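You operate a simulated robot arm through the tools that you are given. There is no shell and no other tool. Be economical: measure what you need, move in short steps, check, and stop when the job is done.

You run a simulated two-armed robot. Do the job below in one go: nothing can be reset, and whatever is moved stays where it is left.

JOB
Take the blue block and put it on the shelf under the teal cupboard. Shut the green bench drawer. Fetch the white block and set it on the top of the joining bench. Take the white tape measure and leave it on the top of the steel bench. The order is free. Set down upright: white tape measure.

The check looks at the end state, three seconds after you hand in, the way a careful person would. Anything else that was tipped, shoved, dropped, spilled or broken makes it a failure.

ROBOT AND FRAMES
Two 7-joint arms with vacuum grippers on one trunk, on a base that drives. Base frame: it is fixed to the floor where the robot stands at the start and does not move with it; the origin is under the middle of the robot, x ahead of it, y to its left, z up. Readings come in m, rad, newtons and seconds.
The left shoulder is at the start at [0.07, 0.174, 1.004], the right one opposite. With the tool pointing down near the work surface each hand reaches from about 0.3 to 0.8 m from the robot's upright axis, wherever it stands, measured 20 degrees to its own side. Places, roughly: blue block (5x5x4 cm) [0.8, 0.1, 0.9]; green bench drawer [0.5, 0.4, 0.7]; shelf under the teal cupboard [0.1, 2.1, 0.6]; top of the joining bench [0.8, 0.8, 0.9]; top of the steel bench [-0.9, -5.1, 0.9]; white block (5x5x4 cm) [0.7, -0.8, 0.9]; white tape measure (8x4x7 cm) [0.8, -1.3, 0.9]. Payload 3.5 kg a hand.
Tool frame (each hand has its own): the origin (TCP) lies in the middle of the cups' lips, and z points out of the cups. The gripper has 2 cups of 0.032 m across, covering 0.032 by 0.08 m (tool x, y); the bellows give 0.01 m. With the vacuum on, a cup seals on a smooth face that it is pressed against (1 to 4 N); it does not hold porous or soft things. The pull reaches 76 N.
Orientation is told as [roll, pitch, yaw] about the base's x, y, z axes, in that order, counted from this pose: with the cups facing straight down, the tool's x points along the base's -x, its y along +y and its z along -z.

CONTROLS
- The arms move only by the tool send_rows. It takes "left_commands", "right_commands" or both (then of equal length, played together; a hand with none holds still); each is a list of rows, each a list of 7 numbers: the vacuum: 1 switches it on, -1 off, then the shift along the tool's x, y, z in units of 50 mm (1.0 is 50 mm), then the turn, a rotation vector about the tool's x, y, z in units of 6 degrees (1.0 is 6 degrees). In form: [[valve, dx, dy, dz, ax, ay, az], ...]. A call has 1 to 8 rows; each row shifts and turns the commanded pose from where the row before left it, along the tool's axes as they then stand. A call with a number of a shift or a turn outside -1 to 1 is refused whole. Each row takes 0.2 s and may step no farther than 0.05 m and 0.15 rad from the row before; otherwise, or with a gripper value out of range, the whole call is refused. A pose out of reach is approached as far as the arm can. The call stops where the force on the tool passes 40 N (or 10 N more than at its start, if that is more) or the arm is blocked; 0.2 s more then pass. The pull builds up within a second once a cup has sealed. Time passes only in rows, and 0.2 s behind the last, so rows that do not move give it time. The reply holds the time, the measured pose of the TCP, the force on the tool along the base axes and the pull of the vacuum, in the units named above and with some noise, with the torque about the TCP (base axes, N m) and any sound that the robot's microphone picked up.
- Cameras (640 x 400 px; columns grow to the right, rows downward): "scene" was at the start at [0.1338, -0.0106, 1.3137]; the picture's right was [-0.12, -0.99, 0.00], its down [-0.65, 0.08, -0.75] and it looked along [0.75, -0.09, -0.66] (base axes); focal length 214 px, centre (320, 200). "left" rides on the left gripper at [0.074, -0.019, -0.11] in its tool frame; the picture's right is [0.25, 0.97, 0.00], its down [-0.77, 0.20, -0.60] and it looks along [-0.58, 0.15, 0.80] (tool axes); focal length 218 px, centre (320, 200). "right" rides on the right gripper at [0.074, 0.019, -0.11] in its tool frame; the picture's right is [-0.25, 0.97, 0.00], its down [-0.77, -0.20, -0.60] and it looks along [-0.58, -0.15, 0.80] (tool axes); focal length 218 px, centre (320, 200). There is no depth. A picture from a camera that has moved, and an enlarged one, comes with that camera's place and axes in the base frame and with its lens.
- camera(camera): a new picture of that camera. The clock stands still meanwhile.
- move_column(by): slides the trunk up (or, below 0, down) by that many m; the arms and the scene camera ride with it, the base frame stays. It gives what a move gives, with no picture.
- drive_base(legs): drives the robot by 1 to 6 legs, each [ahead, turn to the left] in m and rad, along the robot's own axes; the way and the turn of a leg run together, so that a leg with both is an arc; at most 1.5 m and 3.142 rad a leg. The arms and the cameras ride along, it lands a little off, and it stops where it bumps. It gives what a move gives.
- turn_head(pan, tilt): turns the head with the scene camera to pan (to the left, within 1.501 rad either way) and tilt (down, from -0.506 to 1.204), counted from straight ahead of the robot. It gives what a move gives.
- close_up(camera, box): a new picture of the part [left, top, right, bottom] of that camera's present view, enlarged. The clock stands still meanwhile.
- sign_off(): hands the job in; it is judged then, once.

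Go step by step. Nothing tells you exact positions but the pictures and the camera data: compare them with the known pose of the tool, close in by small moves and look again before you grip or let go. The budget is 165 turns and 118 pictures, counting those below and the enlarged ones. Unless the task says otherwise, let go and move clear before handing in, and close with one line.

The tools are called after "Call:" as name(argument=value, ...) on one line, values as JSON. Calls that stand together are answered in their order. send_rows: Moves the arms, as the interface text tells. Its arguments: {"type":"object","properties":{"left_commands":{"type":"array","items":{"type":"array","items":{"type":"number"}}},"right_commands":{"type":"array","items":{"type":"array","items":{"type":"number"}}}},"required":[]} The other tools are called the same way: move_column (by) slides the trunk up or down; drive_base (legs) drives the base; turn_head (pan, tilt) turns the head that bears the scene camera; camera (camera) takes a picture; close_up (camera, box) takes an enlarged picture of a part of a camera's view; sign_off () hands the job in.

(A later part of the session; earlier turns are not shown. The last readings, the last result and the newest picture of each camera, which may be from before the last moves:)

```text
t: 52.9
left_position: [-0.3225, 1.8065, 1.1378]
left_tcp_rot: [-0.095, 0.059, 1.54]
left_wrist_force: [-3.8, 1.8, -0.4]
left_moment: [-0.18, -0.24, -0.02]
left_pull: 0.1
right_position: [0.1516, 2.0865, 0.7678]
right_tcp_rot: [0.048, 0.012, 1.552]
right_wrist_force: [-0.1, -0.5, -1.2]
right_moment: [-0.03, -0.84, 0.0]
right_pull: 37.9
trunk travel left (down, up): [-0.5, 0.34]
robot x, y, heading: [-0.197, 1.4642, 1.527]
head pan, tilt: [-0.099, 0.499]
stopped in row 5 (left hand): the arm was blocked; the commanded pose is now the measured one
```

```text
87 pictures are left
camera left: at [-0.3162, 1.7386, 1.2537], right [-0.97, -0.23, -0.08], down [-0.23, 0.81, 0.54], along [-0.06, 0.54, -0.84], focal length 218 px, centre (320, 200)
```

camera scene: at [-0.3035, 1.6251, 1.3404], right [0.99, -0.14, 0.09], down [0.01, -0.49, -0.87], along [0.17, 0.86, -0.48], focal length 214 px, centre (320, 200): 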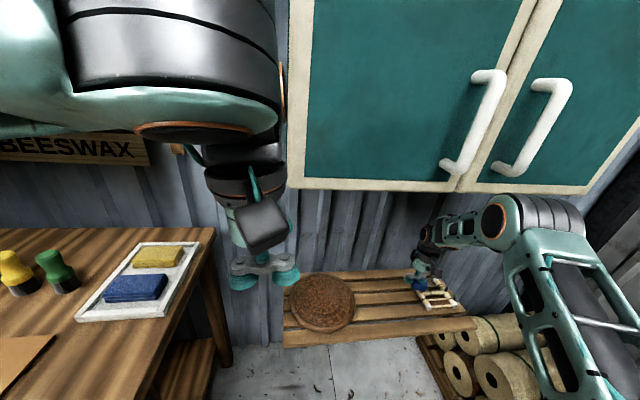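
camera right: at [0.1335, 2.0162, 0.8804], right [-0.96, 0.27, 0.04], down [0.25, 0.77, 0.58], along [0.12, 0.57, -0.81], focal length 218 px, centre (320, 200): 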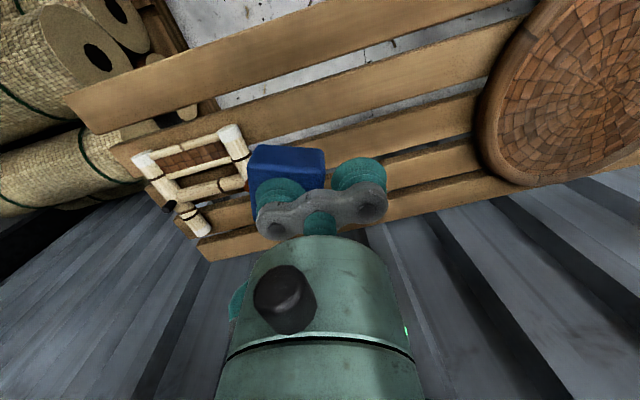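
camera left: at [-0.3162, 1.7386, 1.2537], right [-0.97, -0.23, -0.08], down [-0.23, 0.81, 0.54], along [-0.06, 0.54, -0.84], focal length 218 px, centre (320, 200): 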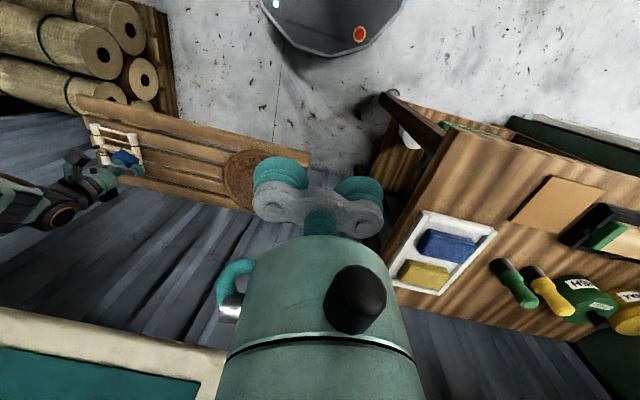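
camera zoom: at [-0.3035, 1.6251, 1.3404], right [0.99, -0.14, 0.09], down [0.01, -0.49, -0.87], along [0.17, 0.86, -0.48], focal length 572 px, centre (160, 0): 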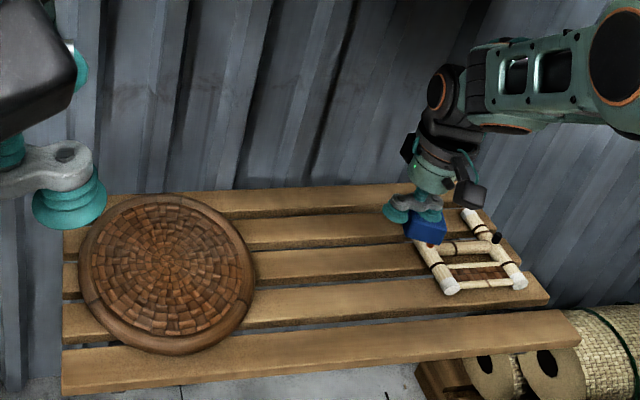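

I give it a moment without moving to see whether it settles and what the readings say.

Call:
send_rows(right_commands=[[1, 0, 0, 0, 0, 0, 0], [1, 0, 0, 0, 0, 0, 0]])

Call:
camera(camera="scene")

```text
t: 53.2
left_position: [-0.1312, 1.7886, 1.1368]
left_tcp_rot: [0.138, 0.025, 1.538]
left_wrist_force: [-1.0, 0.2, -0.5]
left_moment: [0.05, -0.08, -0.02]
left_pull: 0.1
right_position: [0.2625, 2.0846, 0.7086]
right_tcp_rot: [0.223, 0.001, 1.537]
right_wrist_force: [0.6, -0.5, -1.3]
right_moment: [-0.04, -0.73, -0.07]
right_pull: 37.8
trunk travel left (down, up): [-0.5, 0.34]
robot x, y, heading: [-0.1991, 1.4727, 1.529]
head pan, tilt: [-0.099, 0.499]
stopped in row 1 (left hand): the arm was blocked; the commanded pose is now the measured one
```

```text
86 pictures are left
camera scene: at [-0.0588, 1.6026, 1.3365], right [0.98, -0.14, -0.09], down [-0.15, -0.47, -0.87], along [0.08, 0.87, -0.48], focal length 214 px, centre (320, 200)
```

scene: 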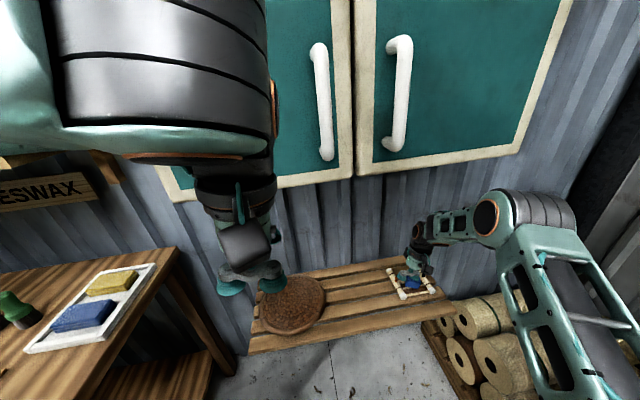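

The whole robot is rocking side to side, and the tightly folded left arm is the suspect. I raise the right hand clear of the shelf and unfold the left arm a little.

Call:
send_rows(right_commands=[[1, 0, 0, -0.5, 0, 0, 0], [1, 0, 0, -0.5, 0, 0, 0], [1, 0, 0, 0, 0, 0, 0]], left_commands=[[-1, -0.4, 0, 0.4, 0, 0, 0], [-1, -0.4, 0, 0.4, 0, 0, 0], [-1, 0, 0, 0, 0, 0, 0]])

Call:
camera(camera="scene")

```text
t: 53.6
left_position: [-0.3685, 1.8274, 1.0819]
left_tcp_rot: [-0.067, 0.025, 1.514]
left_wrist_force: [0.1, 2.4, 1.3]
left_moment: [-0.13, 0.05, 0.02]
left_pull: 0.1
right_position: [0.0994, 2.0986, 0.8]
right_tcp_rot: [-0.02, 0.002, 1.534]
right_wrist_force: [-2.4, 0.1, 0.5]
right_moment: [-0.13, -0.84, -0.06]
right_pull: 38.0
trunk travel left (down, up): [-0.5, 0.34]
robot x, y, heading: [-0.2007, 1.4787, 1.506]
head pan, tilt: [-0.099, 0.499]
stopped in row 2 (left hand): the arm was blocked; the commanded pose is now the measured one
```

```text
85 pictures are left
camera scene: at [-0.2508, 1.6222, 1.335], right [0.98, -0.17, 0.05], down [-0.03, -0.48, -0.88], along [0.17, 0.86, -0.47], focal length 214 px, centre (320, 200)
```

scene: 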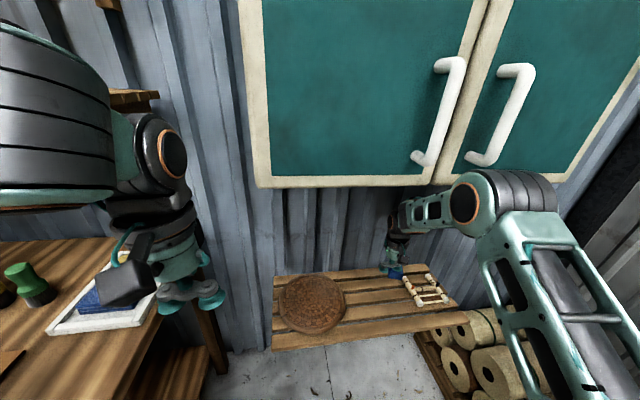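

The swing is smaller now. I hold still to let it die out.

Call:
send_rows(right_commands=[[1, 0, 0, 0, 0, 0, 0], [1, 0, 0, 0, 0, 0, 0], [1, 0, 0, 0, 0, 0, 0], [1, 0, 0, 0, 0, 0, 0]], left_commands=[[-1, 0, 0, 0, 0, 0, 0], [-1, 0, 0, 0, 0, 0, 0], [-1, 0, 0, 0, 0, 0, 0], [-1, 0, 0, 0, 0, 0, 0]])

Call:
send_rows(right_commands=[[1, 0, 0, 0, 0, 0, 0], [1, 0, 0, 0, 0, 0, 0], [1, 0, 0, 0, 0, 0, 0], [1, 0, 0, 0, 0, 0, 0]], left_commands=[[-1, 0, 0, 0, 0, 0, 0], [-1, 0, 0, 0, 0, 0, 0], [-1, 0, 0, 0, 0, 0, 0], [-1, 0, 0, 0, 0, 0, 0]])

Call:
send_rows(right_commands=[[1, 0, 0, 0, 0, 0, 0], [1, 0, 0, 0, 0, 0, 0], [1, 0, 0, 0, 0, 0, 0], [1, 0, 0, 0, 0, 0, 0]])

Call:
camera(camera="scene")

```text
t: 54.2
left_position: [-0.1401, 1.8377, 1.0896]
left_tcp_rot: [0.061, 0.045, 1.536]
left_wrist_force: [0.3, 0.6, -4.6]
left_moment: [-0.11, 0.02, 0.0]
left_pull: 0.1
right_position: [0.2835, 2.0953, 0.697]
right_tcp_rot: [0.185, 0.009, 1.515]
right_wrist_force: [4.3, -2.9, -5.0]
right_moment: [0.14, -0.34, -0.13]
right_pull: 37.5
trunk travel left (down, up): [-0.5, 0.34]
robot x, y, heading: [-0.1988, 1.4887, 1.545]
head pan, tilt: [-0.099, 0.499]
stopped in row 2 (left hand): the arm was blocked; the commanded pose is now the measured one
```

```text
t: 54.7
left_position: [-0.3538, 1.8316, 1.0611]
left_tcp_rot: [-0.078, 0.025, 1.546]
left_wrist_force: [-1.6, 0.6, 0.4]
left_moment: [-0.15, -0.24, -0.01]
left_pull: 0.0
right_position: [0.0913, 2.1146, 0.7768]
right_tcp_rot: [-0.039, -0.001, 1.571]
right_wrist_force: [-3.4, -0.6, -3.3]
right_moment: [0.01, -0.96, -0.03]
right_pull: 37.7
trunk travel left (down, up): [-0.5, 0.34]
robot x, y, heading: [-0.1977, 1.4894, 1.549]
head pan, tilt: [-0.099, 0.499]
stopped in row 2 (left hand): the arm was blocked; the commanded pose is now the measured one
```

```text
t: 55.3
left_position: [-0.1244, 1.8264, 1.075]
left_tcp_rot: [0.059, 0.03, 1.564]
left_wrist_force: [2.0, -2.6, -6.1]
left_moment: [0.22, 0.21, -0.02]
left_pull: 0.0
right_position: [0.275, 2.094, 0.6823]
right_tcp_rot: [0.174, -0.004, 1.543]
right_wrist_force: [0.8, -2.7, -3.4]
right_moment: [0.19, -0.66, -0.1]
right_pull: 37.7
trunk travel left (down, up): [-0.5, 0.34]
robot x, y, heading: [-0.1997, 1.4893, 1.547]
head pan, tilt: [-0.099, 0.499]
stopped in row 2 (left hand): the arm was blocked; the commanded pose is now the measured one
```

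```text
84 pictures are left
camera scene: at [-0.1425, 1.6323, 1.332], right [0.99, -0.12, -0.03], down [-0.09, -0.48, -0.87], along [0.09, 0.87, -0.48], focal length 214 px, centre (320, 200)
```

scene: 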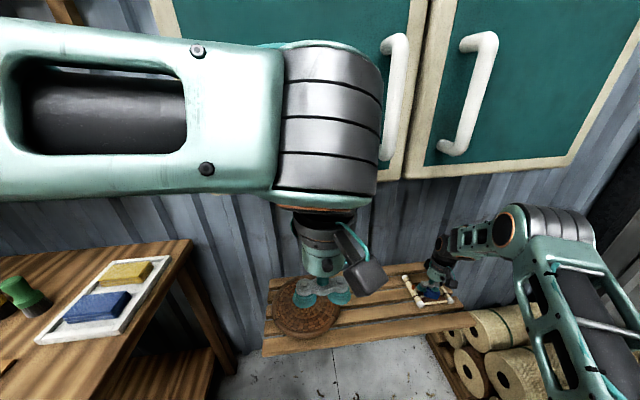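

The rocking goes on, and the block is swinging close over the wooden part. I raise the right hand and back away so it can die out in free space.

Call:
send_rows(right_commands=[[1, 0, 0, -0.9, 0, 0, 0], [1, 0, 0, -0.9, 0, 0, 0]])

Call:
drive_base(legs=[[-0.3, 0]])

Call:
turn_head(pan=-0.1, tilt=0.55)

Call:
camera(camera="scene")

```text
t: 55.8
left_position: [-0.3203, 1.8411, 1.0551]
left_tcp_rot: [-0.12, 0.02, 1.538]
left_wrist_force: [-4.8, 2.5, 2.8]
left_moment: [-0.19, -0.39, 0.01]
left_pull: 0.0
right_position: [0.1393, 2.0939, 0.813]
right_tcp_rot: [-0.034, 0.014, 1.522]
right_wrist_force: [-2.4, -0.2, 1.0]
right_moment: [-0.07, -0.91, -0.03]
right_pull: 37.8
trunk travel left (down, up): [-0.5, 0.34]
robot x, y, heading: [-0.1967, 1.5035, 1.501]
head pan, tilt: [-0.099, 0.499]
stopped in row 2 (left hand): the arm was blocked; the commanded pose is now the measured one
```

```text
t: 57.8
left_position: [-0.2715, 1.5413, 1.0679]
left_tcp_rot: [-0.051, 0.019, 1.522]
left_wrist_force: [0.3, -0.2, -0.2]
left_moment: [-0.02, 0.01, -0.02]
left_pull: 0.1
right_position: [0.1679, 1.8011, 0.8099]
right_tcp_rot: [0.026, -0.016, 1.522]
right_wrist_force: [-1.1, -0.5, 0.7]
right_moment: [-0.09, -0.72, -0.03]
right_pull: 37.7
trunk travel left (down, up): [-0.5, 0.34]
robot x, y, heading: [-0.2159, 1.2034, 1.501]
head pan, tilt: [-0.099, 0.499]
```

```text
t: 58.5
left_position: [-0.2622, 1.541, 1.067]
left_tcp_rot: [-0.04, 0.017, 1.523]
left_wrist_force: [-1.8, 0.7, 0.3]
left_moment: [-0.02, -0.02, -0.01]
left_pull: 0.0
right_position: [0.1734, 1.802, 0.806]
right_tcp_rot: [0.033, -0.015, 1.523]
right_wrist_force: [-0.3, -0.3, 0.0]
right_moment: [-0.07, -0.73, -0.03]
right_pull: 37.9
trunk travel left (down, up): [-0.5, 0.34]
robot x, y, heading: [-0.2164, 1.2009, 1.506]
head pan, tilt: [-0.099, 0.55]
```

```text
83 pictures are left
camera scene: at [-0.2144, 1.3405, 1.3293], right [0.99, -0.16, 0.01], down [-0.08, -0.52, -0.85], along [0.15, 0.84, -0.52], focal length 214 px, centre (320, 200)
```

scene: 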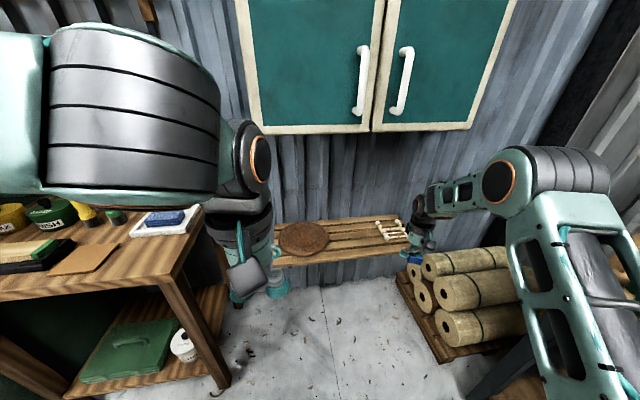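

It has settled and nothing on the shelf looks disturbed. I unfold the left arm to an easy pose, level the right tool and bring it toward the middle before going in again.

Call:
send_rows(left_commands=[[-1, -0.3, 0.6, -0.15, -0.38, -0.16, 0], [-1, -0.3, 0.6, -0.15, 0, 0, 0], [-1, -0.3, 0.6, -0.15, 0, 0, 0], [-1, -0.3, 0.6, -0.15, 0, 0, 0], [-1, -0.1, 0.6, -0.1, 0, 0, 0], [-1, 0, 0.6, 0, 0, 0, 0]], right_commands=[[1, 0.2, 0.45, 0, 0.31, 0.14, 0], [1, 0.2, 0.45, 0, 0, 0, 0], [1, 0.2, 0.45, 0, 0, 0, 0], [1, 0, 0.45, 0, 0, 0, 0], [1, 0, 0.45, 0, 0, 0, 0], [1, 0, 0, 0, 0, 0, 0]])

Call:
camera(camera="scene")

```text
t: 59.9
left_position: [-0.4293, 1.6149, 1.1025]
left_tcp_rot: [0.008, -0.001, 1.522]
left_wrist_force: [-1.1, -0.9, 0.1]
left_moment: [0.01, -0.07, 0.01]
left_pull: 0.0
right_position: [0.0692, 1.7762, 0.8036]
right_tcp_rot: [0.011, -0.002, 1.52]
right_wrist_force: [-0.7, 0.4, -0.3]
right_moment: [-0.05, -0.69, -0.04]
right_pull: 38.2
trunk travel left (down, up): [-0.5, 0.34]
robot x, y, heading: [-0.2157, 1.2011, 1.507]
head pan, tilt: [-0.099, 0.55]
```

```text
82 pictures are left
camera scene: at [-0.2005, 1.3398, 1.3283], right [0.99, -0.17, 0.0], down [-0.09, -0.52, -0.85], along [0.14, 0.84, -0.52], focal length 214 px, centre (320, 200)
```

scene: 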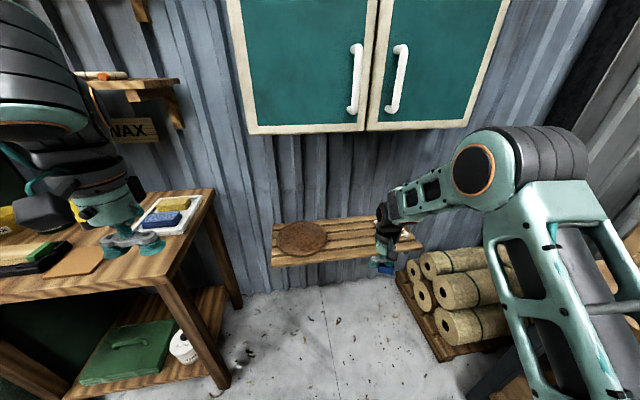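

Stable now. I drive in 0.24 m and check the state.

Call:
drive_base(legs=[[0.24, 0]])

Call:
send_rows(right_commands=[[1, -0.4, 0, 0, 0, 0, 0], [1, -0.4, 0, 0, 0, 0, 0], [1, -0.4, 0, 0, 0, 0, 0]])

Call:
camera(camera="scene")

Call:
camera(camera="right")

```text
t: 61.6
left_position: [-0.4098, 1.855, 1.1026]
left_tcp_rot: [0.011, 0.001, 1.521]
left_wrist_force: [-0.2, 0.9, -0.1]
left_moment: [-0.02, -0.01, 0.0]
left_pull: 0.1
right_position: [0.0883, 2.0141, 0.8031]
right_tcp_rot: [0.013, 0.0, 1.52]
right_wrist_force: [-0.4, -0.5, -0.7]
right_moment: [-0.07, -0.68, -0.04]
right_pull: 37.6
trunk travel left (down, up): [-0.5, 0.34]
robot x, y, heading: [-0.2011, 1.4466, 1.499]
head pan, tilt: [-0.099, 0.55]
```

```text
t: 62.5
left_position: [-0.4108, 1.8548, 1.1007]
left_tcp_rot: [0.01, 0.0, 1.521]
left_wrist_force: [-0.2, 0.6, -0.2]
left_moment: [0.0, -0.03, 0.0]
left_pull: 0.0
right_position: [0.0907, 2.0739, 0.803]
right_tcp_rot: [0.012, 0.001, 1.52]
right_wrist_force: [0.7, 0.8, 0.4]
right_moment: [-0.01, -0.75, -0.02]
right_pull: 37.8
trunk travel left (down, up): [-0.5, 0.34]
robot x, y, heading: [-0.1987, 1.4447, 1.502]
head pan, tilt: [-0.099, 0.55]
```

```text
81 pictures are left
camera scene: at [-0.182, 1.58, 1.3283], right [0.99, -0.17, 0.0], down [-0.09, -0.52, -0.85], along [0.14, 0.84, -0.52], focal length 214 px, centre (320, 200)
```

scene: 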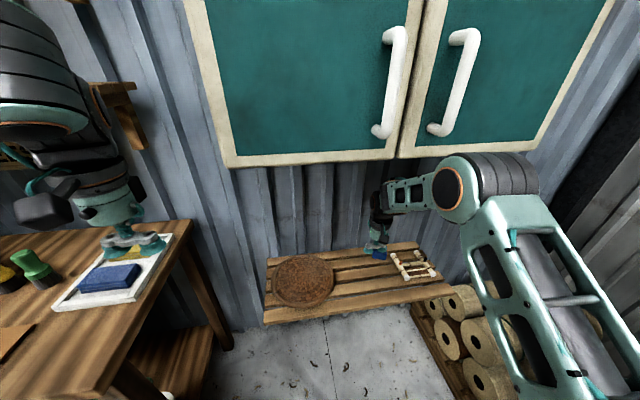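

```text
80 pictures are left
camera right: at [0.0678, 2.0017, 0.9144], right [-0.95, 0.3, 0.01], down [0.25, 0.76, 0.6], along [0.17, 0.58, -0.8], focal length 218 px, centre (320, 200)
```

right: 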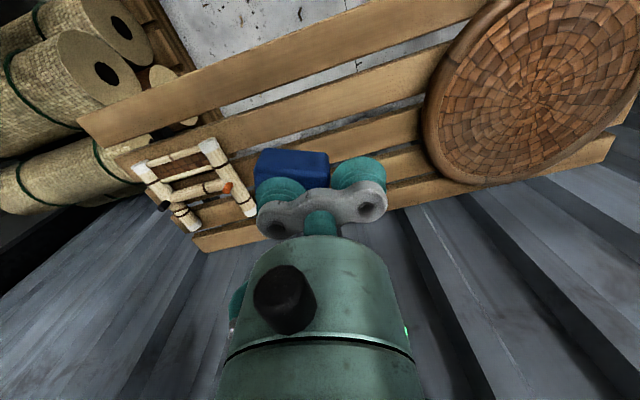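

Clear spot beneath. I lower first, then ease a little farther in.

Call:
send_rows(right_commands=[[1, 0, 0, 0.6, 0, 0, 0], [1, 0, 0, 0.6, 0, 0, 0], [1, 0, 0, 0.6, 0, 0, 0], [1, -0.3, 0, 0, 0, 0, 0], [1, -0.3, 0, 0, 0, 0, 0], [1, 0, 0, 0, 0, 0, 0]])

Call:
close_up(camera="scene", box=[260, 180, 460, 305])

Call:
camera(camera="right")

```text
t: 63.9
left_position: [-0.4104, 1.8536, 1.102]
left_tcp_rot: [0.011, 0.001, 1.521]
left_wrist_force: [0.7, 0.2, 0.8]
left_moment: [0.0, 0.0, -0.04]
left_pull: 0.0
right_position: [0.0908, 2.1033, 0.7155]
right_tcp_rot: [0.013, 0.001, 1.521]
right_wrist_force: [0.2, -0.1, -1.4]
right_moment: [-0.06, -0.72, -0.02]
right_pull: 37.4
trunk travel left (down, up): [-0.5, 0.34]
robot x, y, heading: [-0.2013, 1.4413, 1.5]
head pan, tilt: [-0.099, 0.55]
```

```text
3.20 times, centred on (360, 242) of scene
camera zoom: at [-0.1822, 1.5792, 1.3284], right [0.99, -0.17, 0.0], down [-0.09, -0.51, -0.85], along [0.14, 0.84, -0.52], focal length 686 px, centre (192, 64)
```

zoom: 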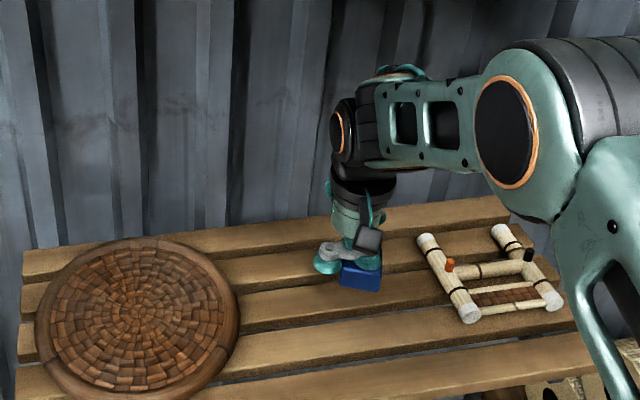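

```text
78 pictures are left
camera right: at [0.0672, 2.0311, 0.8248], right [-0.95, 0.3, 0.01], down [0.25, 0.76, 0.6], along [0.17, 0.58, -0.8], focal length 218 px, centre (320, 200)
```

right: 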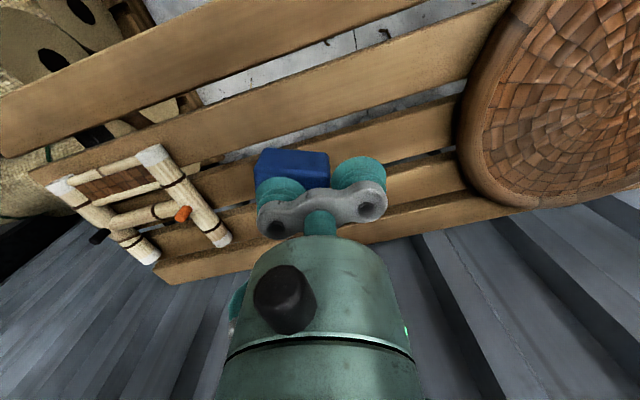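

Good placement between mat and part. I lower gently until it touches.

Call:
send_rows(right_commands=[[1, 0, 0, 0.5, 0, 0, 0], [1, 0, 0, 0.3, 0, 0, 0], [1, 0, 0, 0.15, 0, 0, 0], [1, 0, 0, 0.1, 0, 0, 0], [1, 0, 0, 0, 0, 0, 0]])

Call:
close_up(camera="scene", box=[310, 220, 430, 295])

```text
t: 65.0
left_position: [-0.4109, 1.8545, 1.1016]
left_tcp_rot: [0.011, 0.0, 1.52]
left_wrist_force: [0.0, 0.9, 0.1]
left_moment: [0.01, 0.0, 0.0]
left_pull: 0.0
right_position: [0.0902, 2.1049, 0.6616]
right_tcp_rot: [0.011, 0.001, 1.52]
right_wrist_force: [0.6, 0.1, -0.6]
right_moment: [-0.04, -0.71, -0.03]
right_pull: 38.0
trunk travel left (down, up): [-0.5, 0.34]
robot x, y, heading: [-0.1958, 1.441, 1.501]
head pan, tilt: [-0.099, 0.55]
```

```text
5.33 times, centred on (370, 258) of scene
camera zoom: at [-0.1822, 1.5794, 1.3283], right [0.99, -0.17, 0.0], down [-0.09, -0.52, -0.85], along [0.14, 0.84, -0.52], focal length 1144 px, centre (53, -107)
```

zoom: 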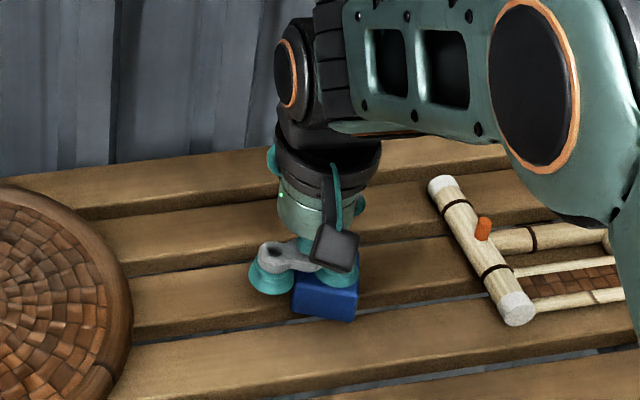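

Call:
send_rows(right_commands=[[1, 0, 0, 0.12, 0, 0, 0], [1, 0, 0, 0.12, 0, 0, 0], [1, 0, 0, 0, 0, 0, 0]])

```text
t: 65.8
left_position: [-0.4103, 1.8533, 1.1027]
left_tcp_rot: [0.012, 0.0, 1.521]
left_wrist_force: [0.6, 1.4, -0.7]
left_moment: [0.02, 0.02, -0.04]
left_pull: 0.0
right_position: [0.0899, 2.1039, 0.6513]
right_tcp_rot: [0.011, -0.005, 1.519]
right_wrist_force: [1.0, 0.8, 7.3]
right_moment: [-0.07, -0.84, -0.02]
right_pull: 38.2
trunk travel left (down, up): [-0.5, 0.34]
robot x, y, heading: [-0.1995, 1.4435, 1.502]
head pan, tilt: [-0.099, 0.55]
```

Touching (7 N). I release, wait, and rise.

Call:
send_rows(right_commands=[[-1, 0, 0, -0.05, 0, 0, 0], [-1, 0, 0, 0, 0, 0, 0], [-1, 0, 0, 0, 0, 0, 0], [-1, 0, 0, 0, 0, 0, 0], [-1, 0, 0, -0.15, 0, 0, 0], [-1, 0, 0, -0.3, 0, 0, 0], [-1, 0, 0, -0.6, 0, 0, 0], [-1, 0, 0, -0.6, 0, 0, 0]])

Call:
close_up(camera="scene", box=[260, 200, 460, 325])

```text
t: 67.7
left_position: [-0.4115, 1.8539, 1.1008]
left_tcp_rot: [0.01, 0.0, 1.521]
left_wrist_force: [0.0, 0.5, -0.6]
left_moment: [-0.01, 0.03, 0.03]
left_pull: 0.1
right_position: [0.0912, 2.1018, 0.7348]
right_tcp_rot: [0.011, -0.001, 1.521]
right_wrist_force: [-0.5, 0.0, -0.1]
right_moment: [0.0, 0.03, -0.05]
right_pull: 0.1
trunk travel left (down, up): [-0.5, 0.34]
robot x, y, heading: [-0.1976, 1.4423, 1.5]
head pan, tilt: [-0.099, 0.55]
```

```text
3.20 times, centred on (360, 262) of scene
camera zoom: at [-0.1823, 1.5788, 1.3283], right [0.99, -0.17, 0.0], down [-0.09, -0.51, -0.85], along [0.14, 0.84, -0.52], focal length 686 px, centre (192, 0)
```

zoom: 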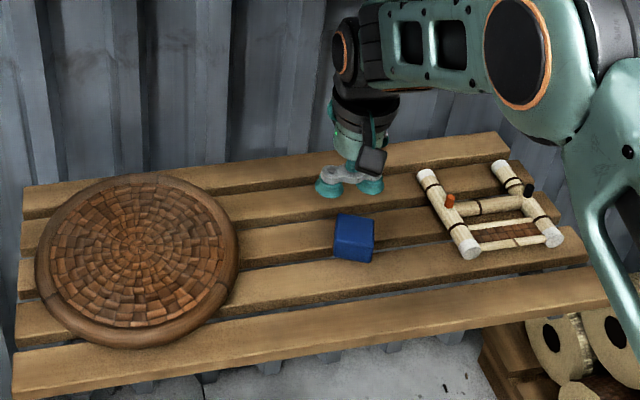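

Blue block stands on the shelf. I back out straight, raise the right hand, and go toward the second bench for the white things.

Call:
drive_base(legs=[[-0.6, 0]])

Call:
send_rows(right_commands=[[-1, 0.5, 0, -0.8, 0, 0, 0], [-1, 0.5, 0, -0.8, 0, 0, 0], [-1, 0.5, 0, -0.8, 0, 0, 0], [-1, 0, 0, -0.9, 0, 0, 0], [-1, 0, 0, -0.9, 0, 0, 0], [-1, 0, 0, -0.9, 0, 0, 0], [-1, 0, 0, -0.9, 0, 0, 0]])

Call:
drive_base(legs=[[-0.9, 0], [-0.8, 0], [0, -1.5]])

Call:
turn_head(pan=-0.1, tilt=0.55)

Call:
camera(camera="scene")

```text
t: 71.0
left_position: [-0.4521, 1.2556, 1.1018]
left_tcp_rot: [0.01, 0.0, 1.516]
left_wrist_force: [-0.3, -0.1, -0.3]
left_moment: [0.04, 0.04, 0.01]
left_pull: 0.1
right_position: [0.0519, 1.5023, 0.7349]
right_tcp_rot: [0.011, 0.001, 1.516]
right_wrist_force: [0.2, -0.6, 0.3]
right_moment: [0.01, 0.0, -0.03]
right_pull: 0.1
trunk travel left (down, up): [-0.5, 0.34]
robot x, y, heading: [-0.2433, 0.8408, 1.502]
head pan, tilt: [-0.099, 0.55]
```

```text
t: 72.7
left_position: [-0.4519, 1.2557, 1.1018]
left_tcp_rot: [0.01, 0.0, 1.517]
left_wrist_force: [-0.5, -0.8, -0.5]
left_moment: [0.0, -0.01, 0.0]
left_pull: 0.0
right_position: [0.0513, 1.426, 1.0359]
right_tcp_rot: [0.013, -0.001, 1.516]
right_wrist_force: [0.3, 0.4, 0.1]
right_moment: [0.0, -0.01, 0.0]
right_pull: 0.1
trunk travel left (down, up): [-0.5, 0.34]
robot x, y, heading: [-0.2433, 0.8421, 1.497]
head pan, tilt: [-0.099, 0.55]
```

```text
t: 84.9
left_position: [0.0314, -0.6088, 1.1016]
left_tcp_rot: [0.011, 0.0, 0.013]
left_wrist_force: [0.5, -0.1, -0.4]
left_moment: [0.03, 0.01, 0.03]
left_pull: 0.2
right_position: [0.2378, -1.0972, 1.0346]
right_tcp_rot: [0.011, 0.0, 0.014]
right_wrist_force: [-0.2, -0.3, -0.2]
right_moment: [-0.02, 0.0, 0.0]
right_pull: 0.1
trunk travel left (down, up): [-0.5, 0.34]
robot x, y, heading: [-0.3655, -0.844, -0.004]
head pan, tilt: [-0.099, 0.55]
```

```text
t: 85.5
left_position: [0.0326, -0.6091, 1.1018]
left_tcp_rot: [0.012, -0.001, 0.013]
left_wrist_force: [0.0, 0.0, -0.5]
left_moment: [-0.03, -0.04, -0.02]
left_pull: 0.0
right_position: [0.2381, -1.0977, 1.0358]
right_tcp_rot: [0.011, -0.002, 0.014]
right_wrist_force: [-0.1, 0.2, -0.6]
right_moment: [-0.01, 0.01, -0.01]
right_pull: 0.1
trunk travel left (down, up): [-0.5, 0.34]
robot x, y, heading: [-0.366, -0.8453, -0.007]
head pan, tilt: [-0.099, 0.55]
```

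```text
75 pictures are left
camera scene: at [-0.2271, -0.8556, 1.3283], right [-0.1, -0.99, 0.0], down [-0.52, 0.05, -0.85], along [0.85, -0.09, -0.52], focal length 214 px, centre (320, 200)
```

scene: 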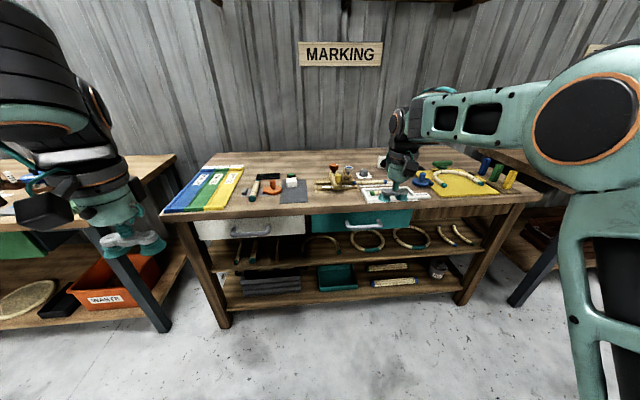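

Call:
close_up(camera="scene", box=[220, 130, 380, 230])

Call:
close_up(camera="scene", box=[360, 130, 520, 230])

```text
4.00 times, centred on (300, 180) of scene
camera zoom: at [-0.2271, -0.8556, 1.3283], right [-0.1, -0.99, 0.0], down [-0.52, 0.05, -0.85], along [0.85, -0.09, -0.52], focal length 858 px, centre (400, 280)
```

zoom: 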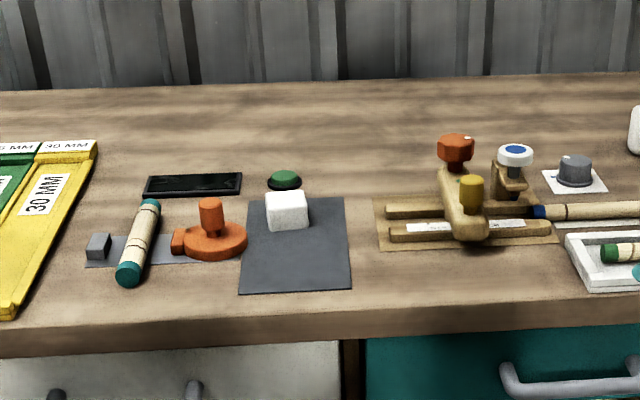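

```text
4.00 times, centred on (440, 180) of scene
camera zoom: at [-0.2271, -0.8556, 1.3283], right [-0.1, -0.99, 0.0], down [-0.52, 0.05, -0.85], along [0.85, -0.09, -0.52], focal length 858 px, centre (-160, 280)
```

zoom: 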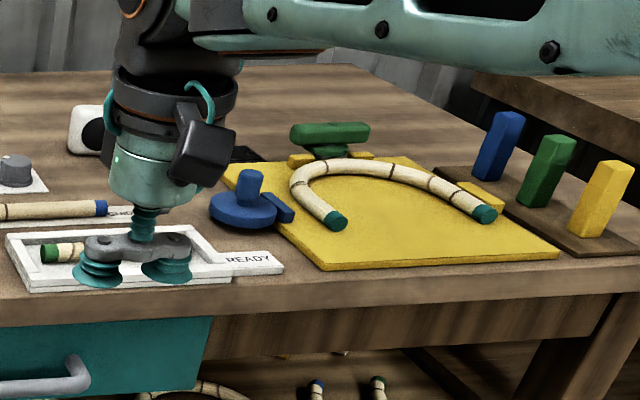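

White block at about (0.68, -0.82), white tape measure at about (0.82, -1.30). From a stand at (0.12, -1.05) the left hand gets the block and the right hand the tape.

Call:
drive_base(legs=[[0, -0.4], [0.53, 0], [0, 0.4]])

Call:
camera(camera="scene")

Call:
camera(camera="left")

Call:
camera(camera="right")

```text
t: 91.0
left_position: [0.5218, -0.8202, 1.1013]
left_tcp_rot: [0.012, -0.001, 0.014]
left_wrist_force: [0.3, -0.2, 0.2]
left_moment: [-0.01, -0.03, 0.02]
left_pull: 0.0
right_position: [0.7274, -1.3088, 1.0359]
right_tcp_rot: [0.01, 0.001, 0.013]
right_wrist_force: [-0.6, -0.3, -0.5]
right_moment: [-0.02, -0.01, 0.03]
right_pull: 0.1
trunk travel left (down, up): [-0.5, 0.34]
robot x, y, heading: [0.1211, -1.0554, -0.008]
head pan, tilt: [-0.099, 0.55]
```

```text
72 pictures are left
camera scene: at [0.2628, -1.0666, 1.3283], right [-0.11, -0.99, 0.0], down [-0.52, 0.05, -0.85], along [0.85, -0.09, -0.52], focal length 214 px, centre (320, 200)
```

scene: 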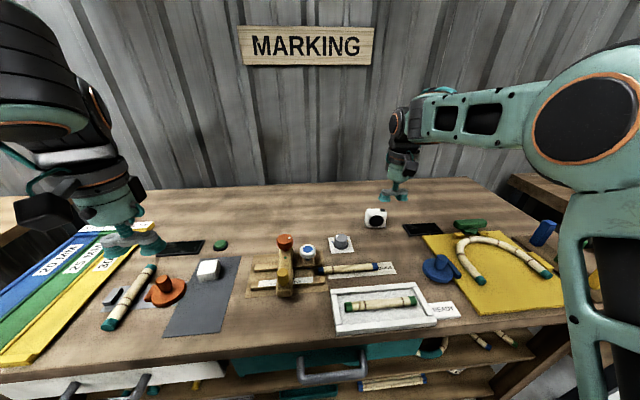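

```text
71 pictures are left
camera left: at [0.4488, -0.842, 1.2122], right [-0.27, 0.96, 0.01], down [0.77, 0.21, 0.61], along [0.58, 0.17, -0.8], focal length 218 px, centre (320, 200)
```

left: 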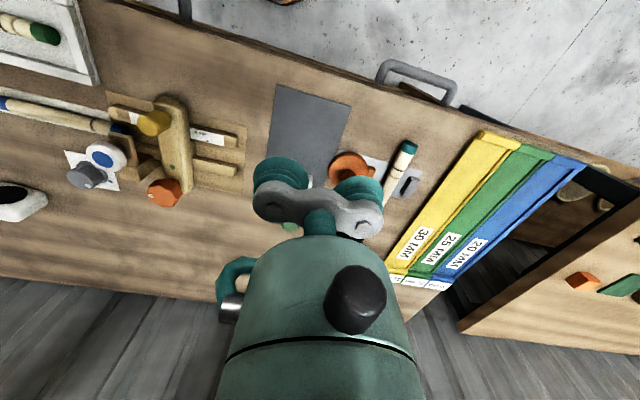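

```text
70 pictures are left
camera right: at [0.6516, -1.2928, 1.1458], right [0.24, 0.97, 0.01], down [0.77, -0.2, 0.6], along [0.59, -0.14, -0.8], focal length 218 px, centre (320, 200)
```

right: 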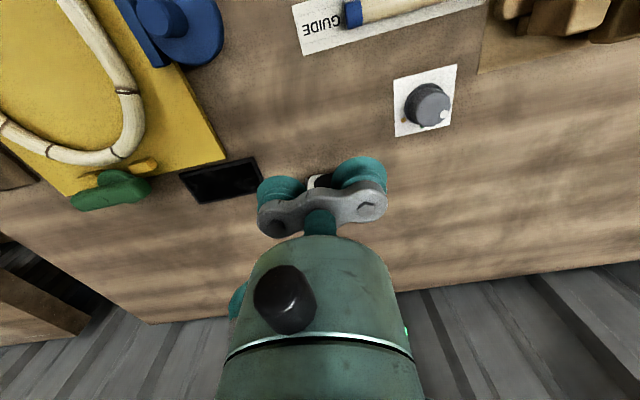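

White block at (0.69, -0.818), top z≈0.88. I zoom in on the tape measure, and bring the left hand over the block.

Call:
close_up(camera="scene", box=[340, 190, 420, 240])

Call:
send_rows(left_commands=[[-1, -0.68, -0.09, 0, 0.1, 0, 0], [-1, -0.68, -0.09, 0, 0, 0, 0], [-1, -0.68, -0.09, 0, 0, 0, 0], [-1, -0.68, -0.09, 0.3, 0, 0, 0], [-1, -0.68, -0.09, 0.5, 0, 0, 0], [-1, 0, 0, 0.8, 0, 0, 0], [-1, 0, 0, 0.9, 0, 0, 0]])

Call:
camera(camera="left")

Call:
close_up(camera="scene", box=[140, 200, 300, 300])

```text
8.00 times, centred on (380, 215) of scene
camera zoom: at [0.2628, -1.0666, 1.3283], right [-0.11, -0.99, 0.0], down [-0.52, 0.05, -0.85], along [0.85, -0.09, -0.52], focal length 1716 px, centre (-160, 80)
```

zoom: 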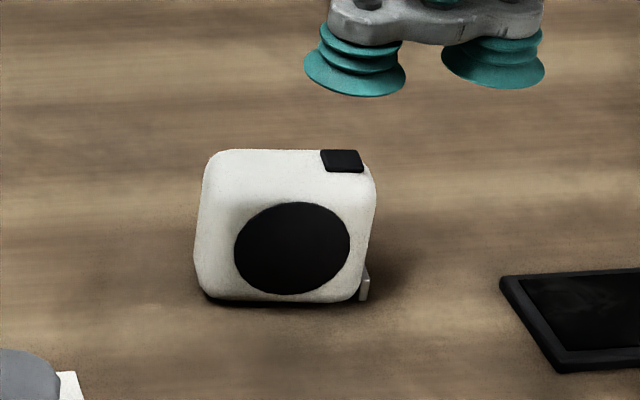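

```text
t: 92.6
left_position: [0.6945, -0.8419, 0.976]
left_tcp_rot: [-0.002, 0.002, 0.014]
left_wrist_force: [0.8, -0.4, 0.5]
left_moment: [0.02, -0.02, 0.0]
left_pull: 0.1
right_position: [0.7292, -1.3087, 1.0334]
right_tcp_rot: [0.013, 0.003, 0.014]
right_wrist_force: [-1.1, 0.2, -0.6]
right_moment: [-0.01, 0.02, -0.04]
right_pull: 0.1
trunk travel left (down, up): [-0.5, 0.34]
robot x, y, heading: [0.1243, -1.0545, -0.004]
head pan, tilt: [-0.099, 0.55]
```

```text
68 pictures are left
camera left: at [0.621, -0.8618, 1.0859], right [-0.27, 0.96, 0.0], down [0.77, 0.21, 0.6], along [0.58, 0.16, -0.8], focal length 218 px, centre (320, 200)
```

left: 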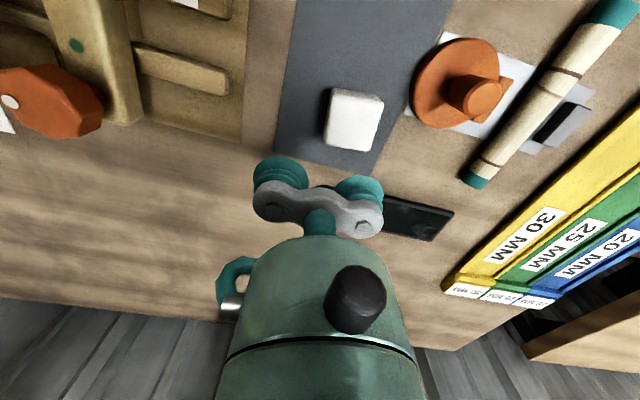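

```text
4.00 times, centred on (220, 250) of scene
camera zoom: at [0.2644, -1.0666, 1.3282], right [-0.11, -0.99, 0.0], down [-0.52, 0.05, -0.85], along [0.85, -0.09, -0.52], focal length 858 px, centre (720, 0)
```

zoom: 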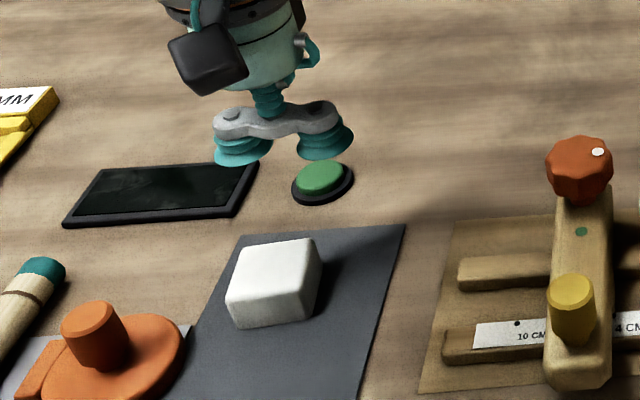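

The tape measure stands upright with a flat top. For the block, the views put its centre near x 0.68; I shift and come down some more, then recheck.

Call:
send_rows(left_commands=[[-1, 0.25, 0, 0.3, 0, 0, 0], [-1, 0, 0, 0.6, 0, 0, 0], [-1, 0, 0, 0.3, 0, 0, 0], [-1, 0, 0, 0, 0, 0, 0]])

Call:
camera(camera="left")

Call:
close_up(camera="scene", box=[180, 220, 260, 270])

```text
t: 93.6
left_position: [0.6794, -0.8412, 0.9163]
left_tcp_rot: [-0.001, 0.001, 0.015]
left_wrist_force: [-0.4, 0.1, 0.3]
left_moment: [0.02, 0.04, 0.01]
left_pull: 0.1
right_position: [0.7276, -1.3093, 1.0356]
right_tcp_rot: [0.013, 0.0, 0.014]
right_wrist_force: [-0.1, 0.0, 0.1]
right_moment: [-0.02, -0.01, -0.02]
right_pull: 0.1
trunk travel left (down, up): [-0.5, 0.34]
robot x, y, heading: [0.1236, -1.0529, -0.008]
head pan, tilt: [-0.099, 0.55]
```

```text
66 pictures are left
camera left: at [0.607, -0.8616, 1.0266], right [-0.27, 0.96, 0.0], down [0.77, 0.21, 0.6], along [0.58, 0.16, -0.8], focal length 218 px, centre (320, 200)
```

left: 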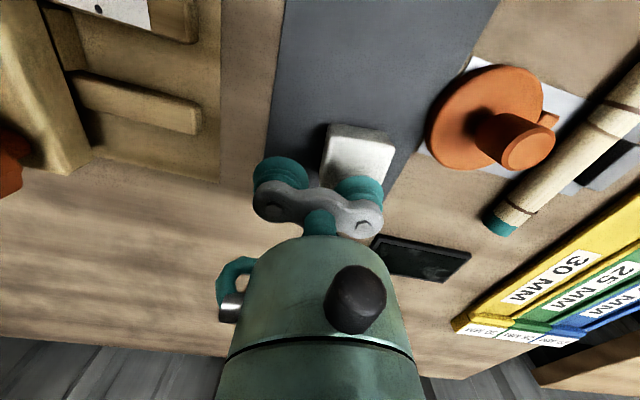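

```text
8.00 times, centred on (220, 245) of scene
camera zoom: at [0.263, -1.0669, 1.3283], right [-0.11, -0.99, 0.0], down [-0.52, 0.06, -0.85], along [0.85, -0.09, -0.52], focal length 1716 px, centre (1120, -160)
```

zoom: 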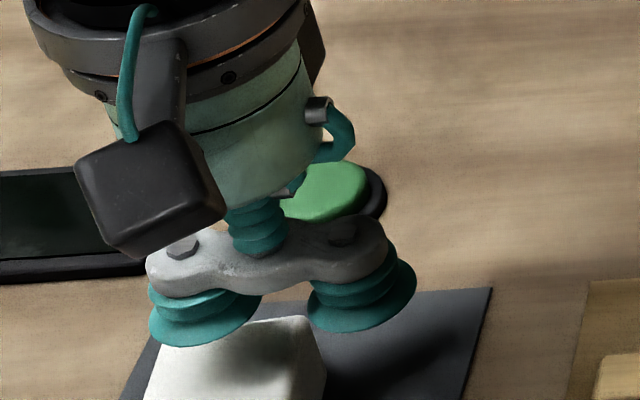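

The estimates bracket the present x; I go down softly with the vacuum on.

Call:
send_rows(left_commands=[[1, 0, 0, 0.3, 0, 0, 0], [1, 0, 0, 0.16, 0, 0, 0], [1, 0, 0, 0.1, 0, 0, 0], [1, 0, 0, 0.1, 0, 0, 0], [1, 0, 0, 0, 0, 0, 0], [1, 0, 0, 0, 0, 0, 0]])

Call:
close_up(camera="scene", box=[180, 230, 260, 280])

```text
t: 95.0
left_position: [0.679, -0.8421, 0.8852]
left_tcp_rot: [0.0, -0.004, 0.014]
left_wrist_force: [9.1, 3.1, 28.3]
left_moment: [1.18, 0.11, -0.11]
left_pull: 37.6
right_position: [0.7266, -1.3116, 1.0362]
right_tcp_rot: [0.012, -0.003, 0.011]
right_wrist_force: [0.2, 0.1, -0.2]
right_moment: [0.0, 0.0, -0.03]
right_pull: 0.0
trunk travel left (down, up): [-0.5, 0.34]
robot x, y, heading: [0.1233, -1.0578, -0.007]
head pan, tilt: [-0.099, 0.55]
```

```text
8.00 times, centred on (220, 255) of scene
camera zoom: at [0.261, -1.0681, 1.3286], right [-0.11, -0.99, 0.0], down [-0.52, 0.06, -0.85], along [0.85, -0.09, -0.52], focal length 1716 px, centre (1120, -240)
```

zoom: 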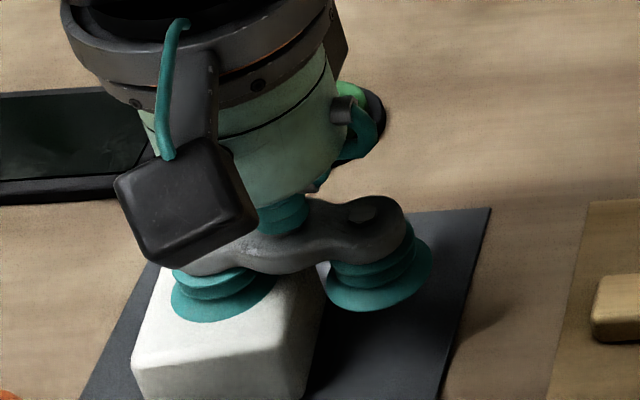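

Sealed. I lift the white block straight up.

Call:
send_rows(left_commands=[[1, 0, 0, -0.2, 0, 0, 0], [1, 0, 0, -0.5, 0, 0, 0], [1, 0, 0, -0.8, 0, 0, 0], [1, 0, 0, -0.8, 0, 0, 0], [1, 0, 0, -0.8, 0, 0, 0], [1, 0, 0, -0.8, 0, 0, 0]])

Call:
close_up(camera="scene", box=[300, 120, 460, 220])

```text
t: 96.4
left_position: [0.679, -0.8428, 1.0803]
left_tcp_rot: [0.0, 0.001, 0.011]
left_wrist_force: [-0.3, -0.3, -0.2]
left_moment: [0.93, 0.02, 0.04]
left_pull: 37.9
right_position: [0.7283, -1.3103, 1.0363]
right_tcp_rot: [0.013, -0.001, 0.011]
right_wrist_force: [0.1, 0.1, 0.0]
right_moment: [0.04, -0.01, -0.01]
right_pull: 0.1
trunk travel left (down, up): [-0.5, 0.34]
robot x, y, heading: [0.1197, -1.0544, -0.012]
head pan, tilt: [-0.099, 0.55]
```

```text
4.00 times, centred on (380, 170) of scene
camera zoom: at [0.2621, -1.0676, 1.3284], right [-0.11, -0.99, 0.0], down [-0.52, 0.06, -0.85], along [0.85, -0.09, -0.52], focal length 858 px, centre (80, 320)
```

zoom: 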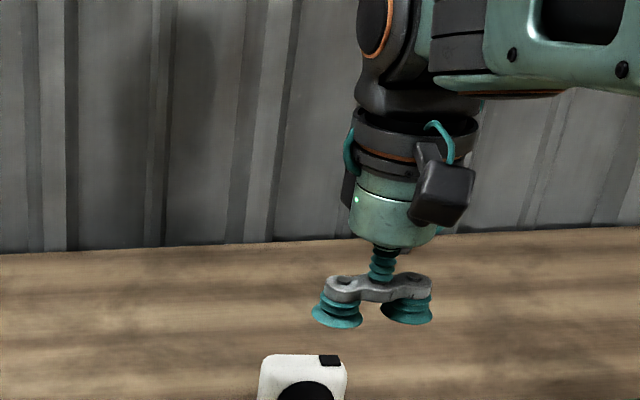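

White block is in the left hand. The tape's top has a black button at its right end, so I'll turn the right tool 90° to set a single cup mid-top, with the other cup hanging clear toward the robot.

Call:
drive_base(legs=[[0.03, 0]])

Call:
send_rows(right_commands=[[-1, 0, 0, 0, 0, 0, 1], [-1, 0, 0, 0, 0, 0, 1], [-1, 0, 0, 0, 0, 0, 1], [-1, 0, 0, 0, 0, 0, 1], [-1, 0, 0, 0, 0, 0, 1], [-1, 0, 0, 0, 0, 0, 1], [-1, 0, 0, 0, 0, 0, 1], [-1, 0, 0, 0, 0, 0, 1]])

Call:
send_rows(right_commands=[[-1, 0, 0, 0, 0, 0, 1], [-1, 0, 0, 0, 0, 0, 1], [-1, 0, 0, 0, 0, 0, 1], [-1, 0, 0, 0, 0, 0, 1], [-1, 0, 0, 0, 0, 0, 1], [-1, 0, 0, 0, 0, 0, 1], [-1, 0, 0, 0, 0, 0, 1]])

Call:
camera(camera="right")

Call:
camera(camera="scene")

```text
t: 97.2
left_position: [0.708, -0.8425, 1.08]
left_tcp_rot: [-0.001, 0.001, 0.015]
left_wrist_force: [-0.3, 0.3, -0.4]
left_moment: [0.91, 0.04, -0.01]
left_pull: 37.4
right_position: [0.756, -1.3097, 1.0355]
right_tcp_rot: [0.011, -0.001, 0.012]
right_wrist_force: [0.0, -0.5, 0.0]
right_moment: [-0.01, -0.02, -0.03]
right_pull: 0.0
trunk travel left (down, up): [-0.5, 0.34]
robot x, y, heading: [0.1536, -1.0591, -0.007]
head pan, tilt: [-0.099, 0.55]
```

```text
t: 99.0
left_position: [0.7078, -0.8419, 1.0789]
left_tcp_rot: [0.001, 0.001, 0.013]
left_wrist_force: [0.6, 0.6, 0.9]
left_moment: [0.91, 0.01, 0.03]
left_pull: 37.3
right_position: [0.7572, -1.3091, 1.0361]
right_tcp_rot: [0.009, 0.009, -0.825]
right_wrist_force: [0.4, 0.3, 0.1]
right_moment: [0.02, 0.03, 0.01]
right_pull: 0.1
trunk travel left (down, up): [-0.5, 0.34]
robot x, y, heading: [0.1493, -1.0534, -0.008]
head pan, tilt: [-0.099, 0.55]
```

```text
t: 100.6
left_position: [0.709, -0.8424, 1.0786]
left_tcp_rot: [0.0, 0.0, 0.015]
left_wrist_force: [-0.9, 0.7, -0.4]
left_moment: [0.94, -0.03, 0.0]
left_pull: 38.2
right_position: [0.7569, -1.31, 1.0354]
right_tcp_rot: [0.0, 0.012, -1.56]
right_wrist_force: [-0.3, 0.0, -0.7]
right_moment: [0.01, 0.0, 0.02]
right_pull: 0.1
trunk travel left (down, up): [-0.5, 0.34]
robot x, y, heading: [0.1586, -1.0565, -0.007]
head pan, tilt: [-0.099, 0.55]
```

```text
62 pictures are left
camera right: at [0.7734, -1.238, 1.1465], right [0.97, -0.24, 0.0], down [-0.19, -0.78, 0.59], along [-0.15, -0.58, -0.8], focal length 218 px, centre (320, 200)
```

right: 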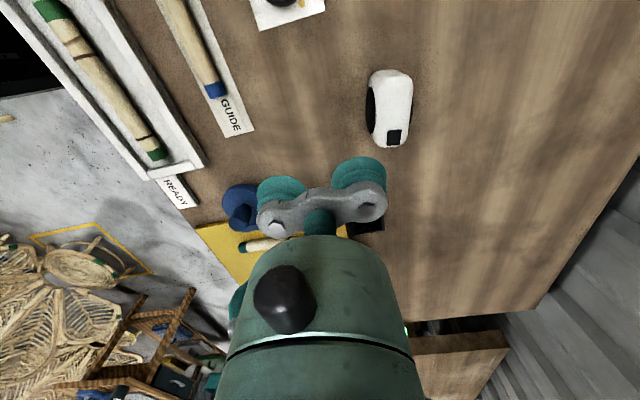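

```text
61 pictures are left
camera scene: at [0.2925, -1.0673, 1.3283], right [-0.11, -0.99, 0.0], down [-0.52, 0.06, -0.85], along [0.85, -0.09, -0.52], focal length 214 px, centre (320, 200)
```

scene: 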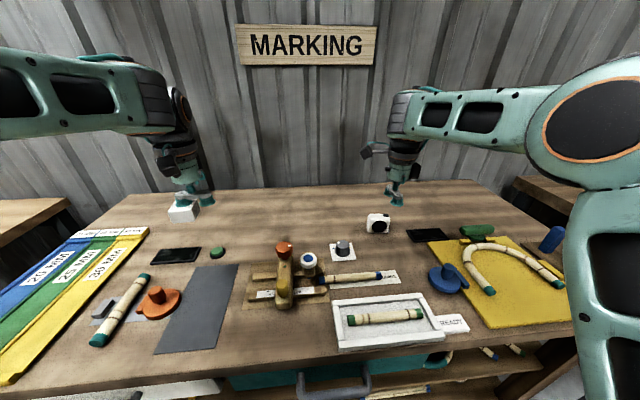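

The right camera shows the tape's top well: centre at about (0.835, -1.314). I bring the far cup over it and look again.

Call:
send_rows(right_commands=[[-1, 0, 0.55, 0.4, 0, 0, 0], [-1, 0, 0.55, 0.4, 0, 0, 0], [-1, 0, 0, 0.4, 0, 0, 0], [-1, 0, 0, 0.4, 0, 0, 0], [-1, 0, 0, 0, 0, 0, 0]])

Call:
camera(camera="right")

Call:
close_up(camera="scene", box=[340, 180, 420, 230])

```text
t: 101.8
left_position: [0.7077, -0.842, 1.0799]
left_tcp_rot: [-0.001, 0.001, 0.012]
left_wrist_force: [0.6, 0.4, -0.6]
left_moment: [0.94, -0.01, 0.03]
left_pull: 37.4
right_position: [0.811, -1.3101, 0.955]
right_tcp_rot: [0.002, 0.012, -1.56]
right_wrist_force: [1.2, 0.3, 0.2]
right_moment: [0.03, 0.01, 0.0]
right_pull: 0.0
trunk travel left (down, up): [-0.5, 0.34]
robot x, y, heading: [0.1531, -1.0555, -0.007]
head pan, tilt: [-0.099, 0.55]
```

```text
60 pictures are left
camera right: at [0.8275, -1.2366, 1.0668], right [0.97, -0.24, 0.0], down [-0.19, -0.78, 0.6], along [-0.14, -0.58, -0.8], focal length 218 px, centre (320, 200)
```

right: 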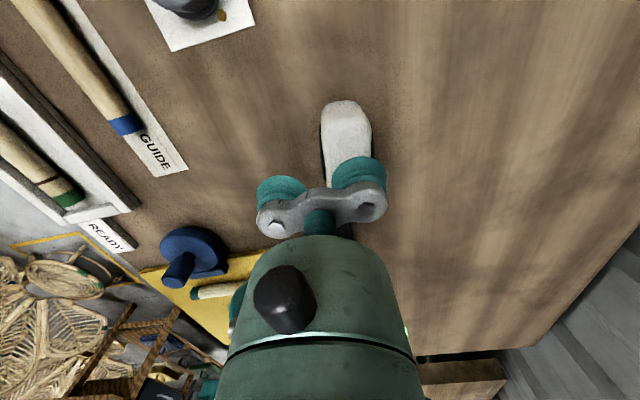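

```text
8.00 times, centred on (380, 205) of scene
camera zoom: at [0.2918, -1.0671, 1.3284], right [-0.11, -0.99, 0.0], down [-0.52, 0.06, -0.85], along [0.85, -0.09, -0.52], focal length 1716 px, centre (-160, 160)
```

zoom: 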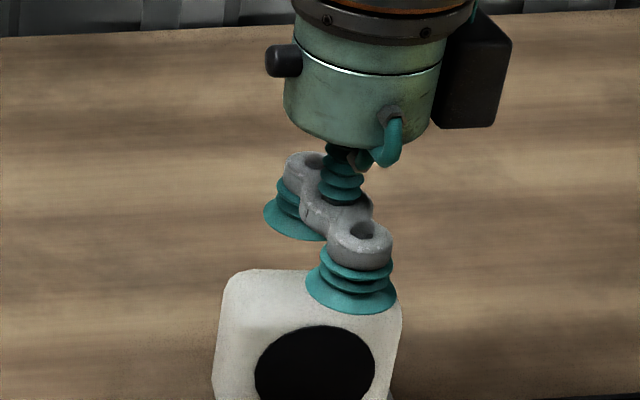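

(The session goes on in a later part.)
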